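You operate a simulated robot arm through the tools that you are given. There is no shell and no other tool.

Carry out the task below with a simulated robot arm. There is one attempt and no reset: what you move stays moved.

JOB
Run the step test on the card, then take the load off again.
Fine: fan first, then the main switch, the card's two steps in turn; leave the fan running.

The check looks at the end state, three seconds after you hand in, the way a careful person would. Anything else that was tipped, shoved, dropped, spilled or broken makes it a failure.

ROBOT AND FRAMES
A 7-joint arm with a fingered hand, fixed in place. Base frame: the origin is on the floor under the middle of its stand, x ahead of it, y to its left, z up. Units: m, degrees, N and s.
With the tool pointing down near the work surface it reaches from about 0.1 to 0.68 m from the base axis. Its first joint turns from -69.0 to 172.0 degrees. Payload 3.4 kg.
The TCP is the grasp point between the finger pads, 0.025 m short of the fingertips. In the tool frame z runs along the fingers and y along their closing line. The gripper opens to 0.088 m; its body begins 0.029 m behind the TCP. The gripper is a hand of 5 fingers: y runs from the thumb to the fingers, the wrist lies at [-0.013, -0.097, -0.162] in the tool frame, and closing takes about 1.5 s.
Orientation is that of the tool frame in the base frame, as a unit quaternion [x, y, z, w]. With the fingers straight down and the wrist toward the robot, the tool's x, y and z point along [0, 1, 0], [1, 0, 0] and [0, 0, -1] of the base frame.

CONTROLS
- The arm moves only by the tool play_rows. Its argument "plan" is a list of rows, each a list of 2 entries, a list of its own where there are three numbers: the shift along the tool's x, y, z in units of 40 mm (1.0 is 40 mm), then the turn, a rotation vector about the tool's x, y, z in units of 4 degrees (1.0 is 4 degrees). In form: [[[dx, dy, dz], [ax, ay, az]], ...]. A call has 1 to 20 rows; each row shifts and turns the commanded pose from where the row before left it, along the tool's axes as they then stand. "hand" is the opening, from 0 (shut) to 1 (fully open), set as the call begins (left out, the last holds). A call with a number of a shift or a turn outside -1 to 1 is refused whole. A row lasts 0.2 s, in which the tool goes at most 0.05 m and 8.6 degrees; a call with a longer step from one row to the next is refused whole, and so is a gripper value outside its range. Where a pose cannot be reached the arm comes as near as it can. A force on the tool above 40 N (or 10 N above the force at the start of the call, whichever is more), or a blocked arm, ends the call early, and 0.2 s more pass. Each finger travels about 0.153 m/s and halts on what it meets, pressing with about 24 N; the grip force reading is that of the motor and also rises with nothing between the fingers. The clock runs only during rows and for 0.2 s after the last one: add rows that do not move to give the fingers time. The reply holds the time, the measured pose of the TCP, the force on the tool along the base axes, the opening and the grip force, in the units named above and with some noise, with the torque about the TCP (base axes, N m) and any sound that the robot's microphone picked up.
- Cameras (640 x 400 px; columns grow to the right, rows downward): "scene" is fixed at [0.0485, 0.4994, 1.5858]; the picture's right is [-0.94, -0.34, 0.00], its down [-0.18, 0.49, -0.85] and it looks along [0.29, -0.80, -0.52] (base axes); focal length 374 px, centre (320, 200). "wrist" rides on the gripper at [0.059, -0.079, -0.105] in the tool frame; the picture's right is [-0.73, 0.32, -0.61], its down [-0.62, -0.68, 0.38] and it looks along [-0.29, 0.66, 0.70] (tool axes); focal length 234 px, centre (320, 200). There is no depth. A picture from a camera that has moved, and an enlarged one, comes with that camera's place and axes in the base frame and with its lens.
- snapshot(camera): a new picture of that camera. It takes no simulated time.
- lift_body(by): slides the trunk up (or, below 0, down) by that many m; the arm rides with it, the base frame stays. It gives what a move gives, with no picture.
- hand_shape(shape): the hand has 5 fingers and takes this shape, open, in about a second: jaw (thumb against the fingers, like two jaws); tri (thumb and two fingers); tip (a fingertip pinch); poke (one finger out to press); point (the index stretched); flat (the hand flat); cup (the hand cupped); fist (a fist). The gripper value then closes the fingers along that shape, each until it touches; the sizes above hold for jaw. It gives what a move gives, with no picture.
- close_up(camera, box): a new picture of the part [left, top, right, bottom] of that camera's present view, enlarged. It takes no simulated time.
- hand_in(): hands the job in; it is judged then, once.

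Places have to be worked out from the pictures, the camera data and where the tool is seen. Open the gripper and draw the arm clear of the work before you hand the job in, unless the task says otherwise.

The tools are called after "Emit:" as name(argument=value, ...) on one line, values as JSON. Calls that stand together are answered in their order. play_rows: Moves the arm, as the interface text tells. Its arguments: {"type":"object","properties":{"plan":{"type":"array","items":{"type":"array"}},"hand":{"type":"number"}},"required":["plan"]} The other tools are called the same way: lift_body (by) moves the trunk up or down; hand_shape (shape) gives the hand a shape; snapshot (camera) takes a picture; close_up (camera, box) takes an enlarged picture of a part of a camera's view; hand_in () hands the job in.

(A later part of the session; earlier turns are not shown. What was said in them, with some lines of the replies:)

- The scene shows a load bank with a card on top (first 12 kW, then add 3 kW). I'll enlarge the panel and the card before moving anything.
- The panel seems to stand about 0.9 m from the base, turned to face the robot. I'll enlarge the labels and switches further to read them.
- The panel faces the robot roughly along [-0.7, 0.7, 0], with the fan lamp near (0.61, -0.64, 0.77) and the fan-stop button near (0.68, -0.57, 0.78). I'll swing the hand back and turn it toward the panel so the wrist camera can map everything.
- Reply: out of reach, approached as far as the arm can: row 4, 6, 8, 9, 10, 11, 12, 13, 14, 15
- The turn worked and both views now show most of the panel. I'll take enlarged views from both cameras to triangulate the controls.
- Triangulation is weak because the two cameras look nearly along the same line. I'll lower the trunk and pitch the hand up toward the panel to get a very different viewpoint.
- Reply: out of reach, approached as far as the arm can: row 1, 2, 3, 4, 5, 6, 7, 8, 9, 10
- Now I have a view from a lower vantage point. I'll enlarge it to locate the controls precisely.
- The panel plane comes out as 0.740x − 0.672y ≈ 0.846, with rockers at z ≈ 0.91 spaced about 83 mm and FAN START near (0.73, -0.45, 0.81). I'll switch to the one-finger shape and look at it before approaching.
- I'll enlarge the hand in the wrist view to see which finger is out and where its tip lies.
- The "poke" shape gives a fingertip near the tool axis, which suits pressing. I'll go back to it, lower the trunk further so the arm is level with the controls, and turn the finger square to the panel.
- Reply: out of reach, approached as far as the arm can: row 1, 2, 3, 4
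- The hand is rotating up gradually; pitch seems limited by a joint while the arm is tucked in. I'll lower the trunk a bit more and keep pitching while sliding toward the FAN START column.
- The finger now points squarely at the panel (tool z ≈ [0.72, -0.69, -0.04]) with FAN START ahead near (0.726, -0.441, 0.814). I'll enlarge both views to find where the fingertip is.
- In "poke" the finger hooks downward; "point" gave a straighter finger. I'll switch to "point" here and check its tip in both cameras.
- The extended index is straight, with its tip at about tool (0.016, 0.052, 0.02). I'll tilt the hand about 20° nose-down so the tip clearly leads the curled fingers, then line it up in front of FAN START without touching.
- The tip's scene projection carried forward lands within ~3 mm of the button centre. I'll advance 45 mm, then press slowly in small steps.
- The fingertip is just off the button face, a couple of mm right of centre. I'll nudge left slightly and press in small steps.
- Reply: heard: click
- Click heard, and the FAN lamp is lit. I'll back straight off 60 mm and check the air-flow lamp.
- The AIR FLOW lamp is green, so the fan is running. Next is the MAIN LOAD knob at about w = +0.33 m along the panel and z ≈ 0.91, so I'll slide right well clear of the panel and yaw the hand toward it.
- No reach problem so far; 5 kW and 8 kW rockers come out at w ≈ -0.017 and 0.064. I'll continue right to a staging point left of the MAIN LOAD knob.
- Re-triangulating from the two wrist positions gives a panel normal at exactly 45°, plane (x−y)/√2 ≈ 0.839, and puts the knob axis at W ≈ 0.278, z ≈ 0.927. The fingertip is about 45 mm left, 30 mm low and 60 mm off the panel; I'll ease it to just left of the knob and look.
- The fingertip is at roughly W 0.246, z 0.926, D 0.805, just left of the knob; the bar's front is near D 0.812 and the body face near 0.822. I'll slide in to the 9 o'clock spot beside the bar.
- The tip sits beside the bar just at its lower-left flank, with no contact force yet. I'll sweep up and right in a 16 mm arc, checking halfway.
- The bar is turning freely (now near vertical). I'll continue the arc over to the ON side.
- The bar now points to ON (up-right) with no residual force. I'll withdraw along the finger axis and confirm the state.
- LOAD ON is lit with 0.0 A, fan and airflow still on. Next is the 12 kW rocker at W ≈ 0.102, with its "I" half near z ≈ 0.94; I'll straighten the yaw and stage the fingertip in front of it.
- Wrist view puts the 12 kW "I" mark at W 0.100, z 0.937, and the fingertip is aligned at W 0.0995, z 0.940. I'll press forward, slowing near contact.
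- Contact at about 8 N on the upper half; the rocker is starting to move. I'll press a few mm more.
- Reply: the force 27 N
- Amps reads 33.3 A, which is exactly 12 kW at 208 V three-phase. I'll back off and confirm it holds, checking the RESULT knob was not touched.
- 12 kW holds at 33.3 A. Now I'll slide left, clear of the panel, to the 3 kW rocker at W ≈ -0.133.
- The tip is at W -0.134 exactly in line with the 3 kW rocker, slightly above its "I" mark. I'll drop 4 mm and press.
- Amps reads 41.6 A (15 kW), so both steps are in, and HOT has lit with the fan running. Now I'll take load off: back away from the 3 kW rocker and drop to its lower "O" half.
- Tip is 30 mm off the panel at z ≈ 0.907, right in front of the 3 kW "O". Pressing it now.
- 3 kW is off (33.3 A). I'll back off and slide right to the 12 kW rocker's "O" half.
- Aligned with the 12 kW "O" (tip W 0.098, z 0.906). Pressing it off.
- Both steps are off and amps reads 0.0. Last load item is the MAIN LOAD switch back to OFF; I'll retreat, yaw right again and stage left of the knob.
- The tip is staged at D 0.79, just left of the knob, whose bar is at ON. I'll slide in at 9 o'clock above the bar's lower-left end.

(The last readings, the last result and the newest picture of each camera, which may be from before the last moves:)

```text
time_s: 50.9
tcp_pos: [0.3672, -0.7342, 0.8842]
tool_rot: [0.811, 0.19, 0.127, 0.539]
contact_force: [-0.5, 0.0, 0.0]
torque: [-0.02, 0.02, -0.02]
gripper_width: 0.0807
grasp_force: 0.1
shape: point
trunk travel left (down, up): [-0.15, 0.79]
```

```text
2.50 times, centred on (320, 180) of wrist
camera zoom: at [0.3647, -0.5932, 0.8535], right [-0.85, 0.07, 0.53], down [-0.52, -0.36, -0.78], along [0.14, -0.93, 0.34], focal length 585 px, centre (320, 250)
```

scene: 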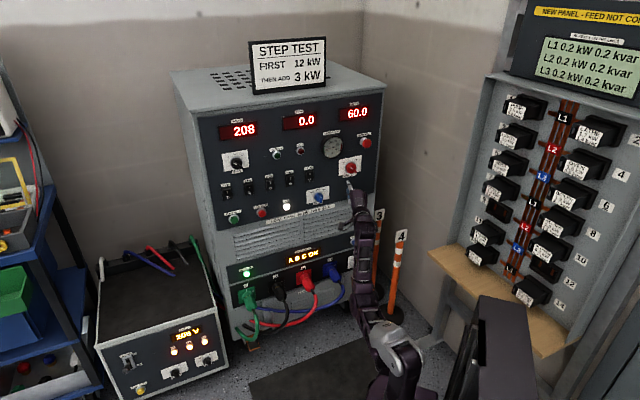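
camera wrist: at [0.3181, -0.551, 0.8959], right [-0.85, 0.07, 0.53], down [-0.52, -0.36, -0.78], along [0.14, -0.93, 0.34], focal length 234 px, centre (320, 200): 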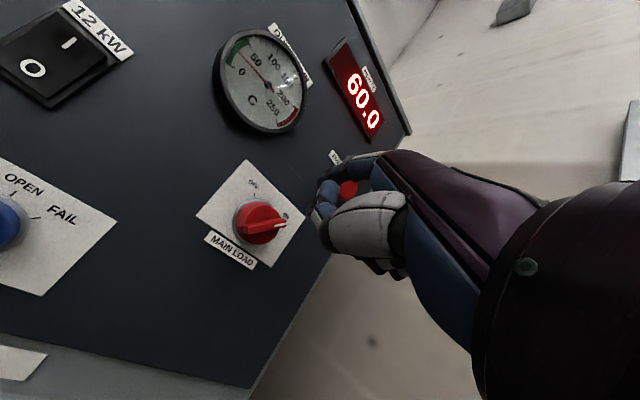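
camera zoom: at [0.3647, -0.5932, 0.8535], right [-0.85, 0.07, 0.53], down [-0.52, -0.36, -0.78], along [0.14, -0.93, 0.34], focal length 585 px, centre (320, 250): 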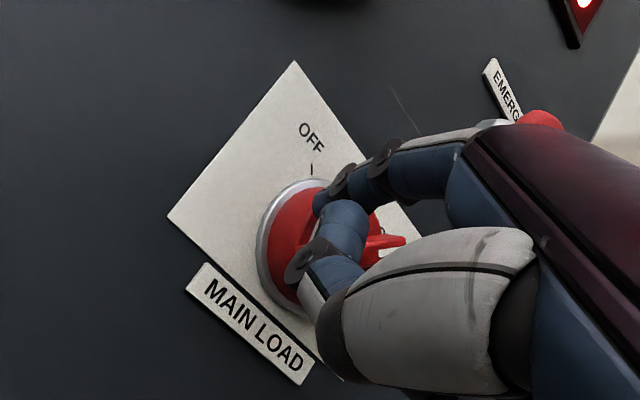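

Tip is in place at D 0.820 with no contact. I'll sweep down and right along the mirrored arc, checking halfway.

Emit:
play_rows(plan=[[[-0.012, -0.093, 0.043], [0, 0, 0]], [[-0.038, -0.085, 0.049], [0, 0, 0]], [[-0.062, -0.068, 0.051], [0, 0, 0]], [[-0.078, -0.05, 0.049], [0, 0, 0]]])

Emit:
close_up(camera="scene", box=[316, 145, 380, 185])

Emit:
close_up(camera="wrist", box=[240, 100, 400, 260])

```text
time_s: 51.9
tcp_pos: [0.3611, -0.7382, 0.8699]
tool_rot: [0.81, 0.189, 0.127, 0.54]
contact_force: [-0.2, 1.5, 1.0]
torque: [0.01, 0.05, 0.05]
gripper_width: 0.0
grasp_force: 0.1
shape: point
trunk travel left (down, up): [-0.15, 0.79]
```

```text
10.00 times, centred on (348, 165) of scene
camera zoom: at [0.0485, 0.4994, 1.5858], right [-0.94, -0.34, 0.0], down [-0.18, 0.49, -0.85], along [0.29, -0.8, -0.52], focal length 3735 px, centre (40, 550)
```

zoom: 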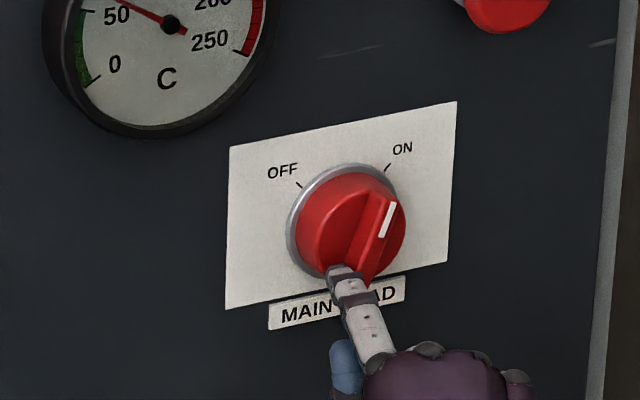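

```text
2.50 times, centred on (320, 180) of wrist
camera zoom: at [0.3584, -0.5983, 0.8389], right [-0.85, 0.07, 0.53], down [-0.52, -0.36, -0.78], along [0.14, -0.93, 0.34], focal length 585 px, centre (320, 250)
```

zoom: 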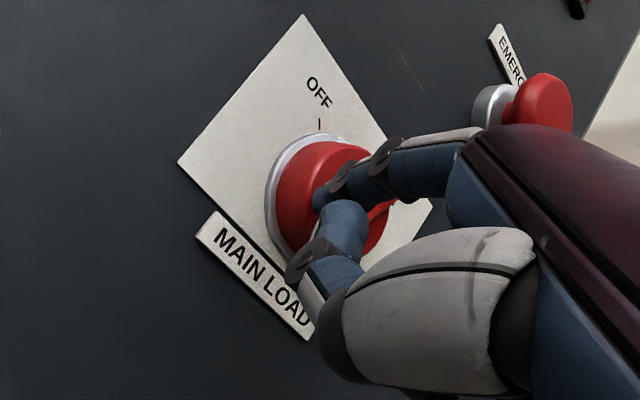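

The bar is rotating back counter-clockwise. I'll complete the arc.

Emit:
play_rows(plan=[[[-0.092, -0.025, 0.044], [0, 0, 0]], [[-0.097, 0.001, 0.035], [0, 0, 0]], [[-0.097, 0.024, 0.025], [0, 0, 0]], [[-0.092, 0.049, 0.013], [0, 0, 0]]])

Emit:
close_up(camera="scene", box=[316, 145, 380, 185])

Emit:
close_up(camera="wrist", box=[240, 100, 400, 260])

```text
time_s: 52.9
tcp_pos: [0.3514, -0.7492, 0.8704]
tool_rot: [0.81, 0.19, 0.127, 0.539]
contact_force: [1.1, 3.0, -0.7]
torque: [-0.11, 0.12, 0.1]
gripper_width: 0.0805
grasp_force: 0.0
shape: point
trunk travel left (down, up): [-0.15, 0.79]
```

```text
10.00 times, centred on (348, 165) of scene
camera zoom: at [0.0485, 0.4994, 1.5858], right [-0.94, -0.34, 0.0], down [-0.18, 0.49, -0.85], along [0.29, -0.8, -0.52], focal length 3735 px, centre (40, 550)
```

zoom: 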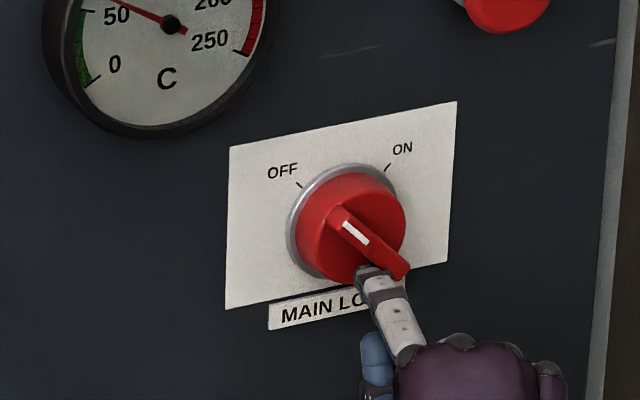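

```text
2.50 times, centred on (320, 180) of wrist
camera zoom: at [0.3489, -0.6095, 0.8385], right [-0.84, 0.07, 0.53], down [-0.52, -0.36, -0.78], along [0.14, -0.93, 0.34], focal length 585 px, centre (320, 250)
```

zoom: 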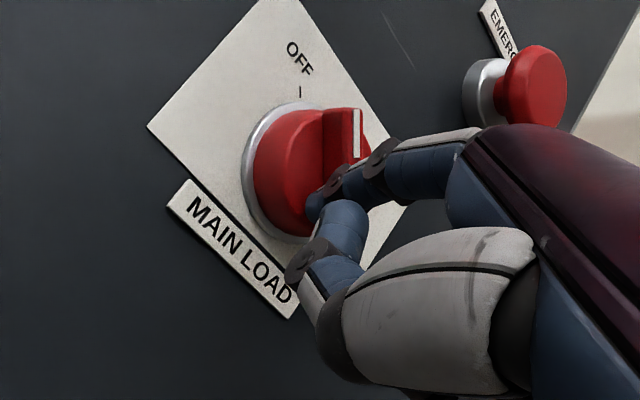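

The knob is back at OFF. I'll ease off the bar and withdraw straight out, then check everything.

Emit:
play_rows(plan=[[[0.071, -0.078, 0.007], [0, 0, 0]], [[-0.12, -0.137, -0.328], [0, 0, 0]], [[-0.24, -0.273, -0.656], [0, 0, 0]], [[-0.24, -0.273, -0.656], [0, 0, 0]], [[-0.24, -0.273, -0.656], [0, 0, 0]], [[0, 0, 0], [0, 0, 0]]])

Emit:
snapshot(camera="scene")

Emit:
close_up(camera="scene", box=[195, 90, 390, 215])

Emit:
close_up(camera="scene", box=[200, 180, 390, 300])

```text
time_s: 54.3
tcp_pos: [0.2797, -0.6732, 0.867]
tool_rot: [0.81, 0.19, 0.128, 0.539]
contact_force: [0.1, -0.3, 0.2]
torque: [0.01, -0.03, -0.01]
gripper_width: 0.0808
grasp_force: 0.2
shape: point
trunk travel left (down, up): [-0.15, 0.79]
```

```text
taken
```

scene: 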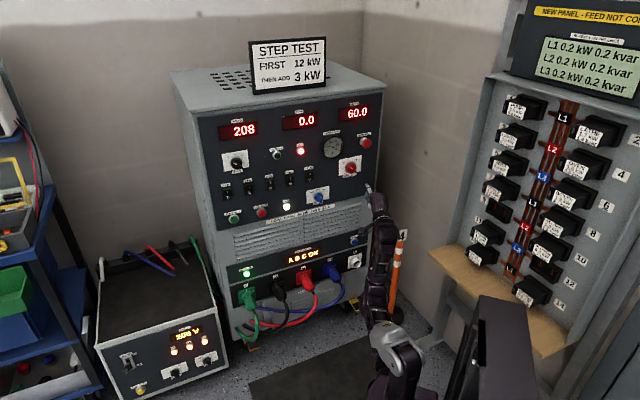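

```text
3.20 times, centred on (292, 152) of scene
camera zoom: at [0.0485, 0.4994, 1.5858], right [-0.94, -0.34, 0.0], down [-0.18, 0.49, -0.85], along [0.29, -0.8, -0.52], focal length 1195 px, centre (408, 352)
```

zoom: 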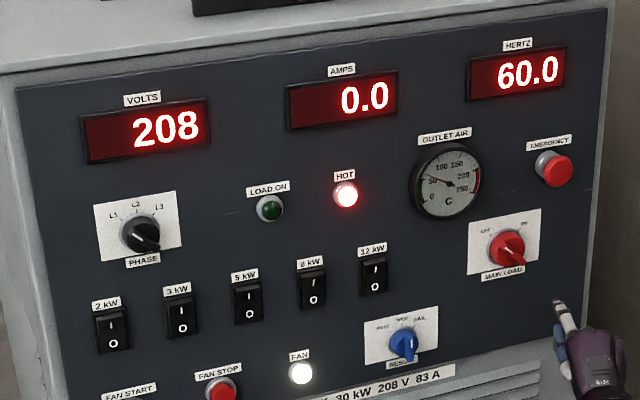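

```text
3.33 times, centred on (295, 240) of scene
camera zoom: at [0.0485, 0.4994, 1.5858], right [-0.94, -0.34, 0.0], down [-0.18, 0.49, -0.85], along [0.29, -0.8, -0.52], focal length 1245 px, centre (403, 67)
```

zoom: 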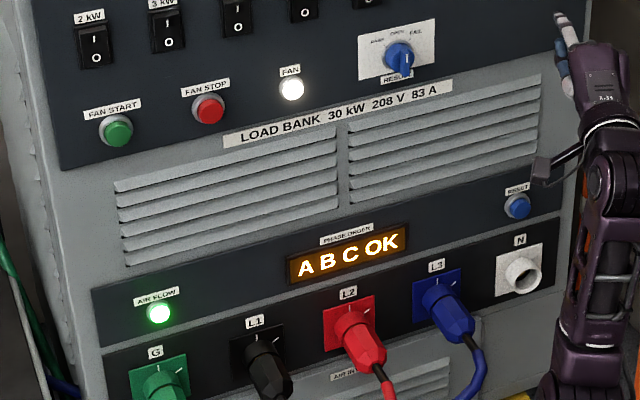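

LOAD ON is out, 0.0 A, all rockers off, MAIN LOAD at OFF, FAN and AIR FLOW lamps on, and RESULT untouched at OPEN. I'll draw the arm back toward the middle, clear of the panel, and open the hand.

Emit:
play_rows(plan=[[[-0.24, -0.273, -0.656], [0, 0, 0]], [[-0.24, -0.273, -0.656], [0, 0, 0]], [[0.829, -0.107, -0.258], [0, 0, 0]], [[0.829, -0.107, -0.258], [0, 0, 0]], [[0.829, -0.107, -0.258], [0, 0, 0]], [[0.829, -0.107, -0.258], [0, 0, 0]], [[0, 0, 0], [0, 0, 0]]])

Emit:
hand_shape(shape="jaw")

Emit:
snapshot(camera="scene")

Emit:
close_up(camera="scene", box=[195, 90, 390, 215])

```text
time_s: 55.9
tcp_pos: [0.3001, -0.5671, 0.864]
tool_rot: [0.809, 0.191, 0.13, 0.541]
contact_force: [0.5, -0.8, -0.1]
torque: [-0.02, -0.02, -0.03]
gripper_width: 0.0809
grasp_force: 0.0
shape: point
out of reach, approached as far as the arm can: row 4, 5, 6
trunk travel left (down, up): [-0.15, 0.79]
```

```text
time_s: 56.8
tcp_pos: [0.3009, -0.5663, 0.8644]
tool_rot: [0.808, 0.191, 0.129, 0.541]
contact_force: [-0.1, 0.5, 0.5]
torque: [-0.02, 0.02, 0.02]
gripper_width: 0.0876
grasp_force: 0.1
shape: jaw
trunk travel left (down, up): [-0.15, 0.79]
```

```text
taken
```

scene: 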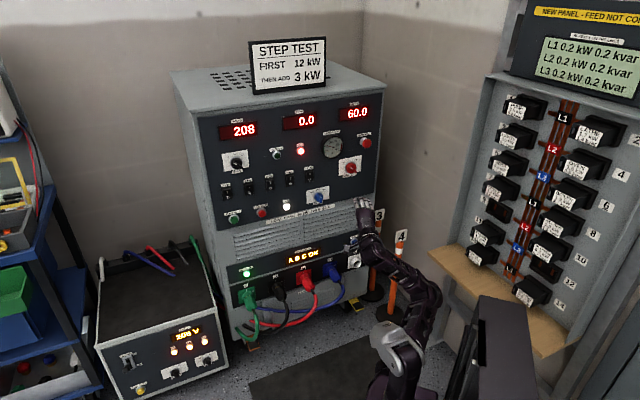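

```text
3.20 times, centred on (292, 152) of scene
camera zoom: at [0.0485, 0.4994, 1.5858], right [-0.94, -0.34, 0.0], down [-0.18, 0.49, -0.85], along [0.29, -0.8, -0.52], focal length 1195 px, centre (408, 352)
```

zoom: 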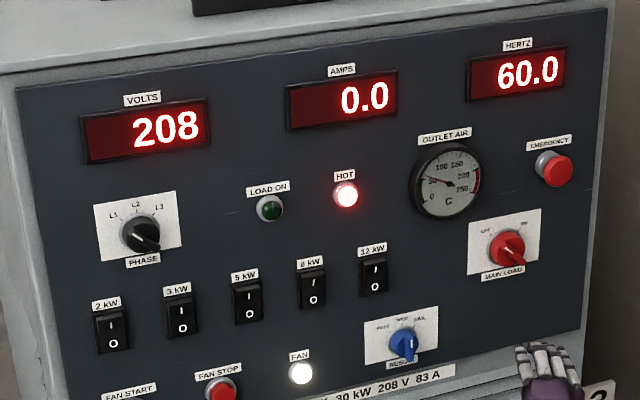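

The hand is open and about 0.23 m off the panel. I'll do one last check that the posts and switches on that side are undisturbed and that the rockers all read off.

Emit:
close_up(camera="scene", box=[330, 180, 450, 340])

Emit:
close_up(camera="scene", box=[210, 150, 346, 235])

Emit:
close_up(camera="scene", box=[316, 125, 380, 210])

```text
2.50 times, centred on (390, 260) of scene
camera zoom: at [0.0485, 0.4994, 1.5858], right [-0.94, -0.34, 0.0], down [-0.18, 0.49, -0.85], along [0.29, -0.8, -0.52], focal length 934 px, centre (145, 50)
```

zoom: 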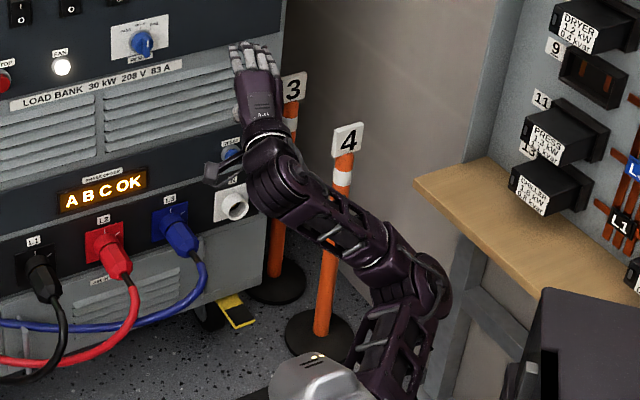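

```text
4.71 times, centred on (278, 192) of scene
camera zoom: at [0.0485, 0.4994, 1.5858], right [-0.94, -0.34, 0.0], down [-0.18, 0.49, -0.85], along [0.29, -0.8, -0.52], focal length 1757 px, centre (518, 235)
```

zoom: 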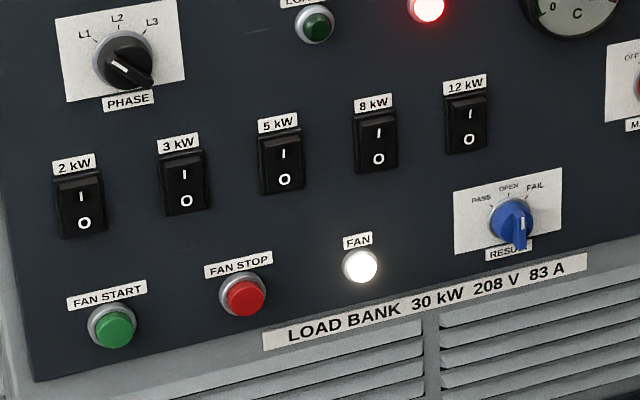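

```text
4.71 times, centred on (348, 168) of scene
camera zoom: at [0.0485, 0.4994, 1.5858], right [-0.94, -0.34, 0.0], down [-0.18, 0.49, -0.85], along [0.29, -0.8, -0.52], focal length 1757 px, centre (188, 353)
```

zoom: 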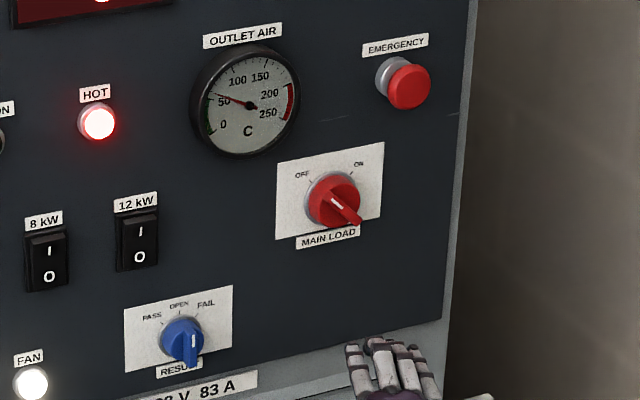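

All rockers are off, MAIN LOAD is at OFF, the fan and airflow lamps are lit, RESULT is still at OPEN, and the posts are standing. The arm is clear with the hand open, so I'm handing in.

Emit:
hand_in()

```text
The job is handed in.
```

I ran the step test from the card and took the load off again. The job is handed in, and no verdict came back.

| Step | What the panel showed |
|---|---|
| FAN START pressed | FAN lamp on, AIR FLOW lamp green |
| MAIN LOAD to ON | LOAD ON lamp lit, 0.0 A |
| 12 kW on | 33.3 A |
| 3 kW added | 41.6 A |
| 3 kW off, then 12 kW off | back to 33.3 A, then 0.0 A |
| MAIN LOAD to OFF | LOAD ON lamp out |

- **End state:** the fan is still running with airflow, all the step switches and MAIN LOAD are off, and the panel reads 0.0 A. The hand is open and about 0.23 m clear of the panel.
- **HOT lamp:** it came on once the 3 kW step was added, with the outlet air just above 50 °C on the gauge. It was still lit when I handed in; the fan is left running as you asked.
- **MAIN LOAD:** you didn't name this switch for unloading. I took "take the load off" to include it, so I turned it off as well as the two steps.
- **RESULT:** I left this selector at OPEN, because neither the job nor the card asked for it to be set.
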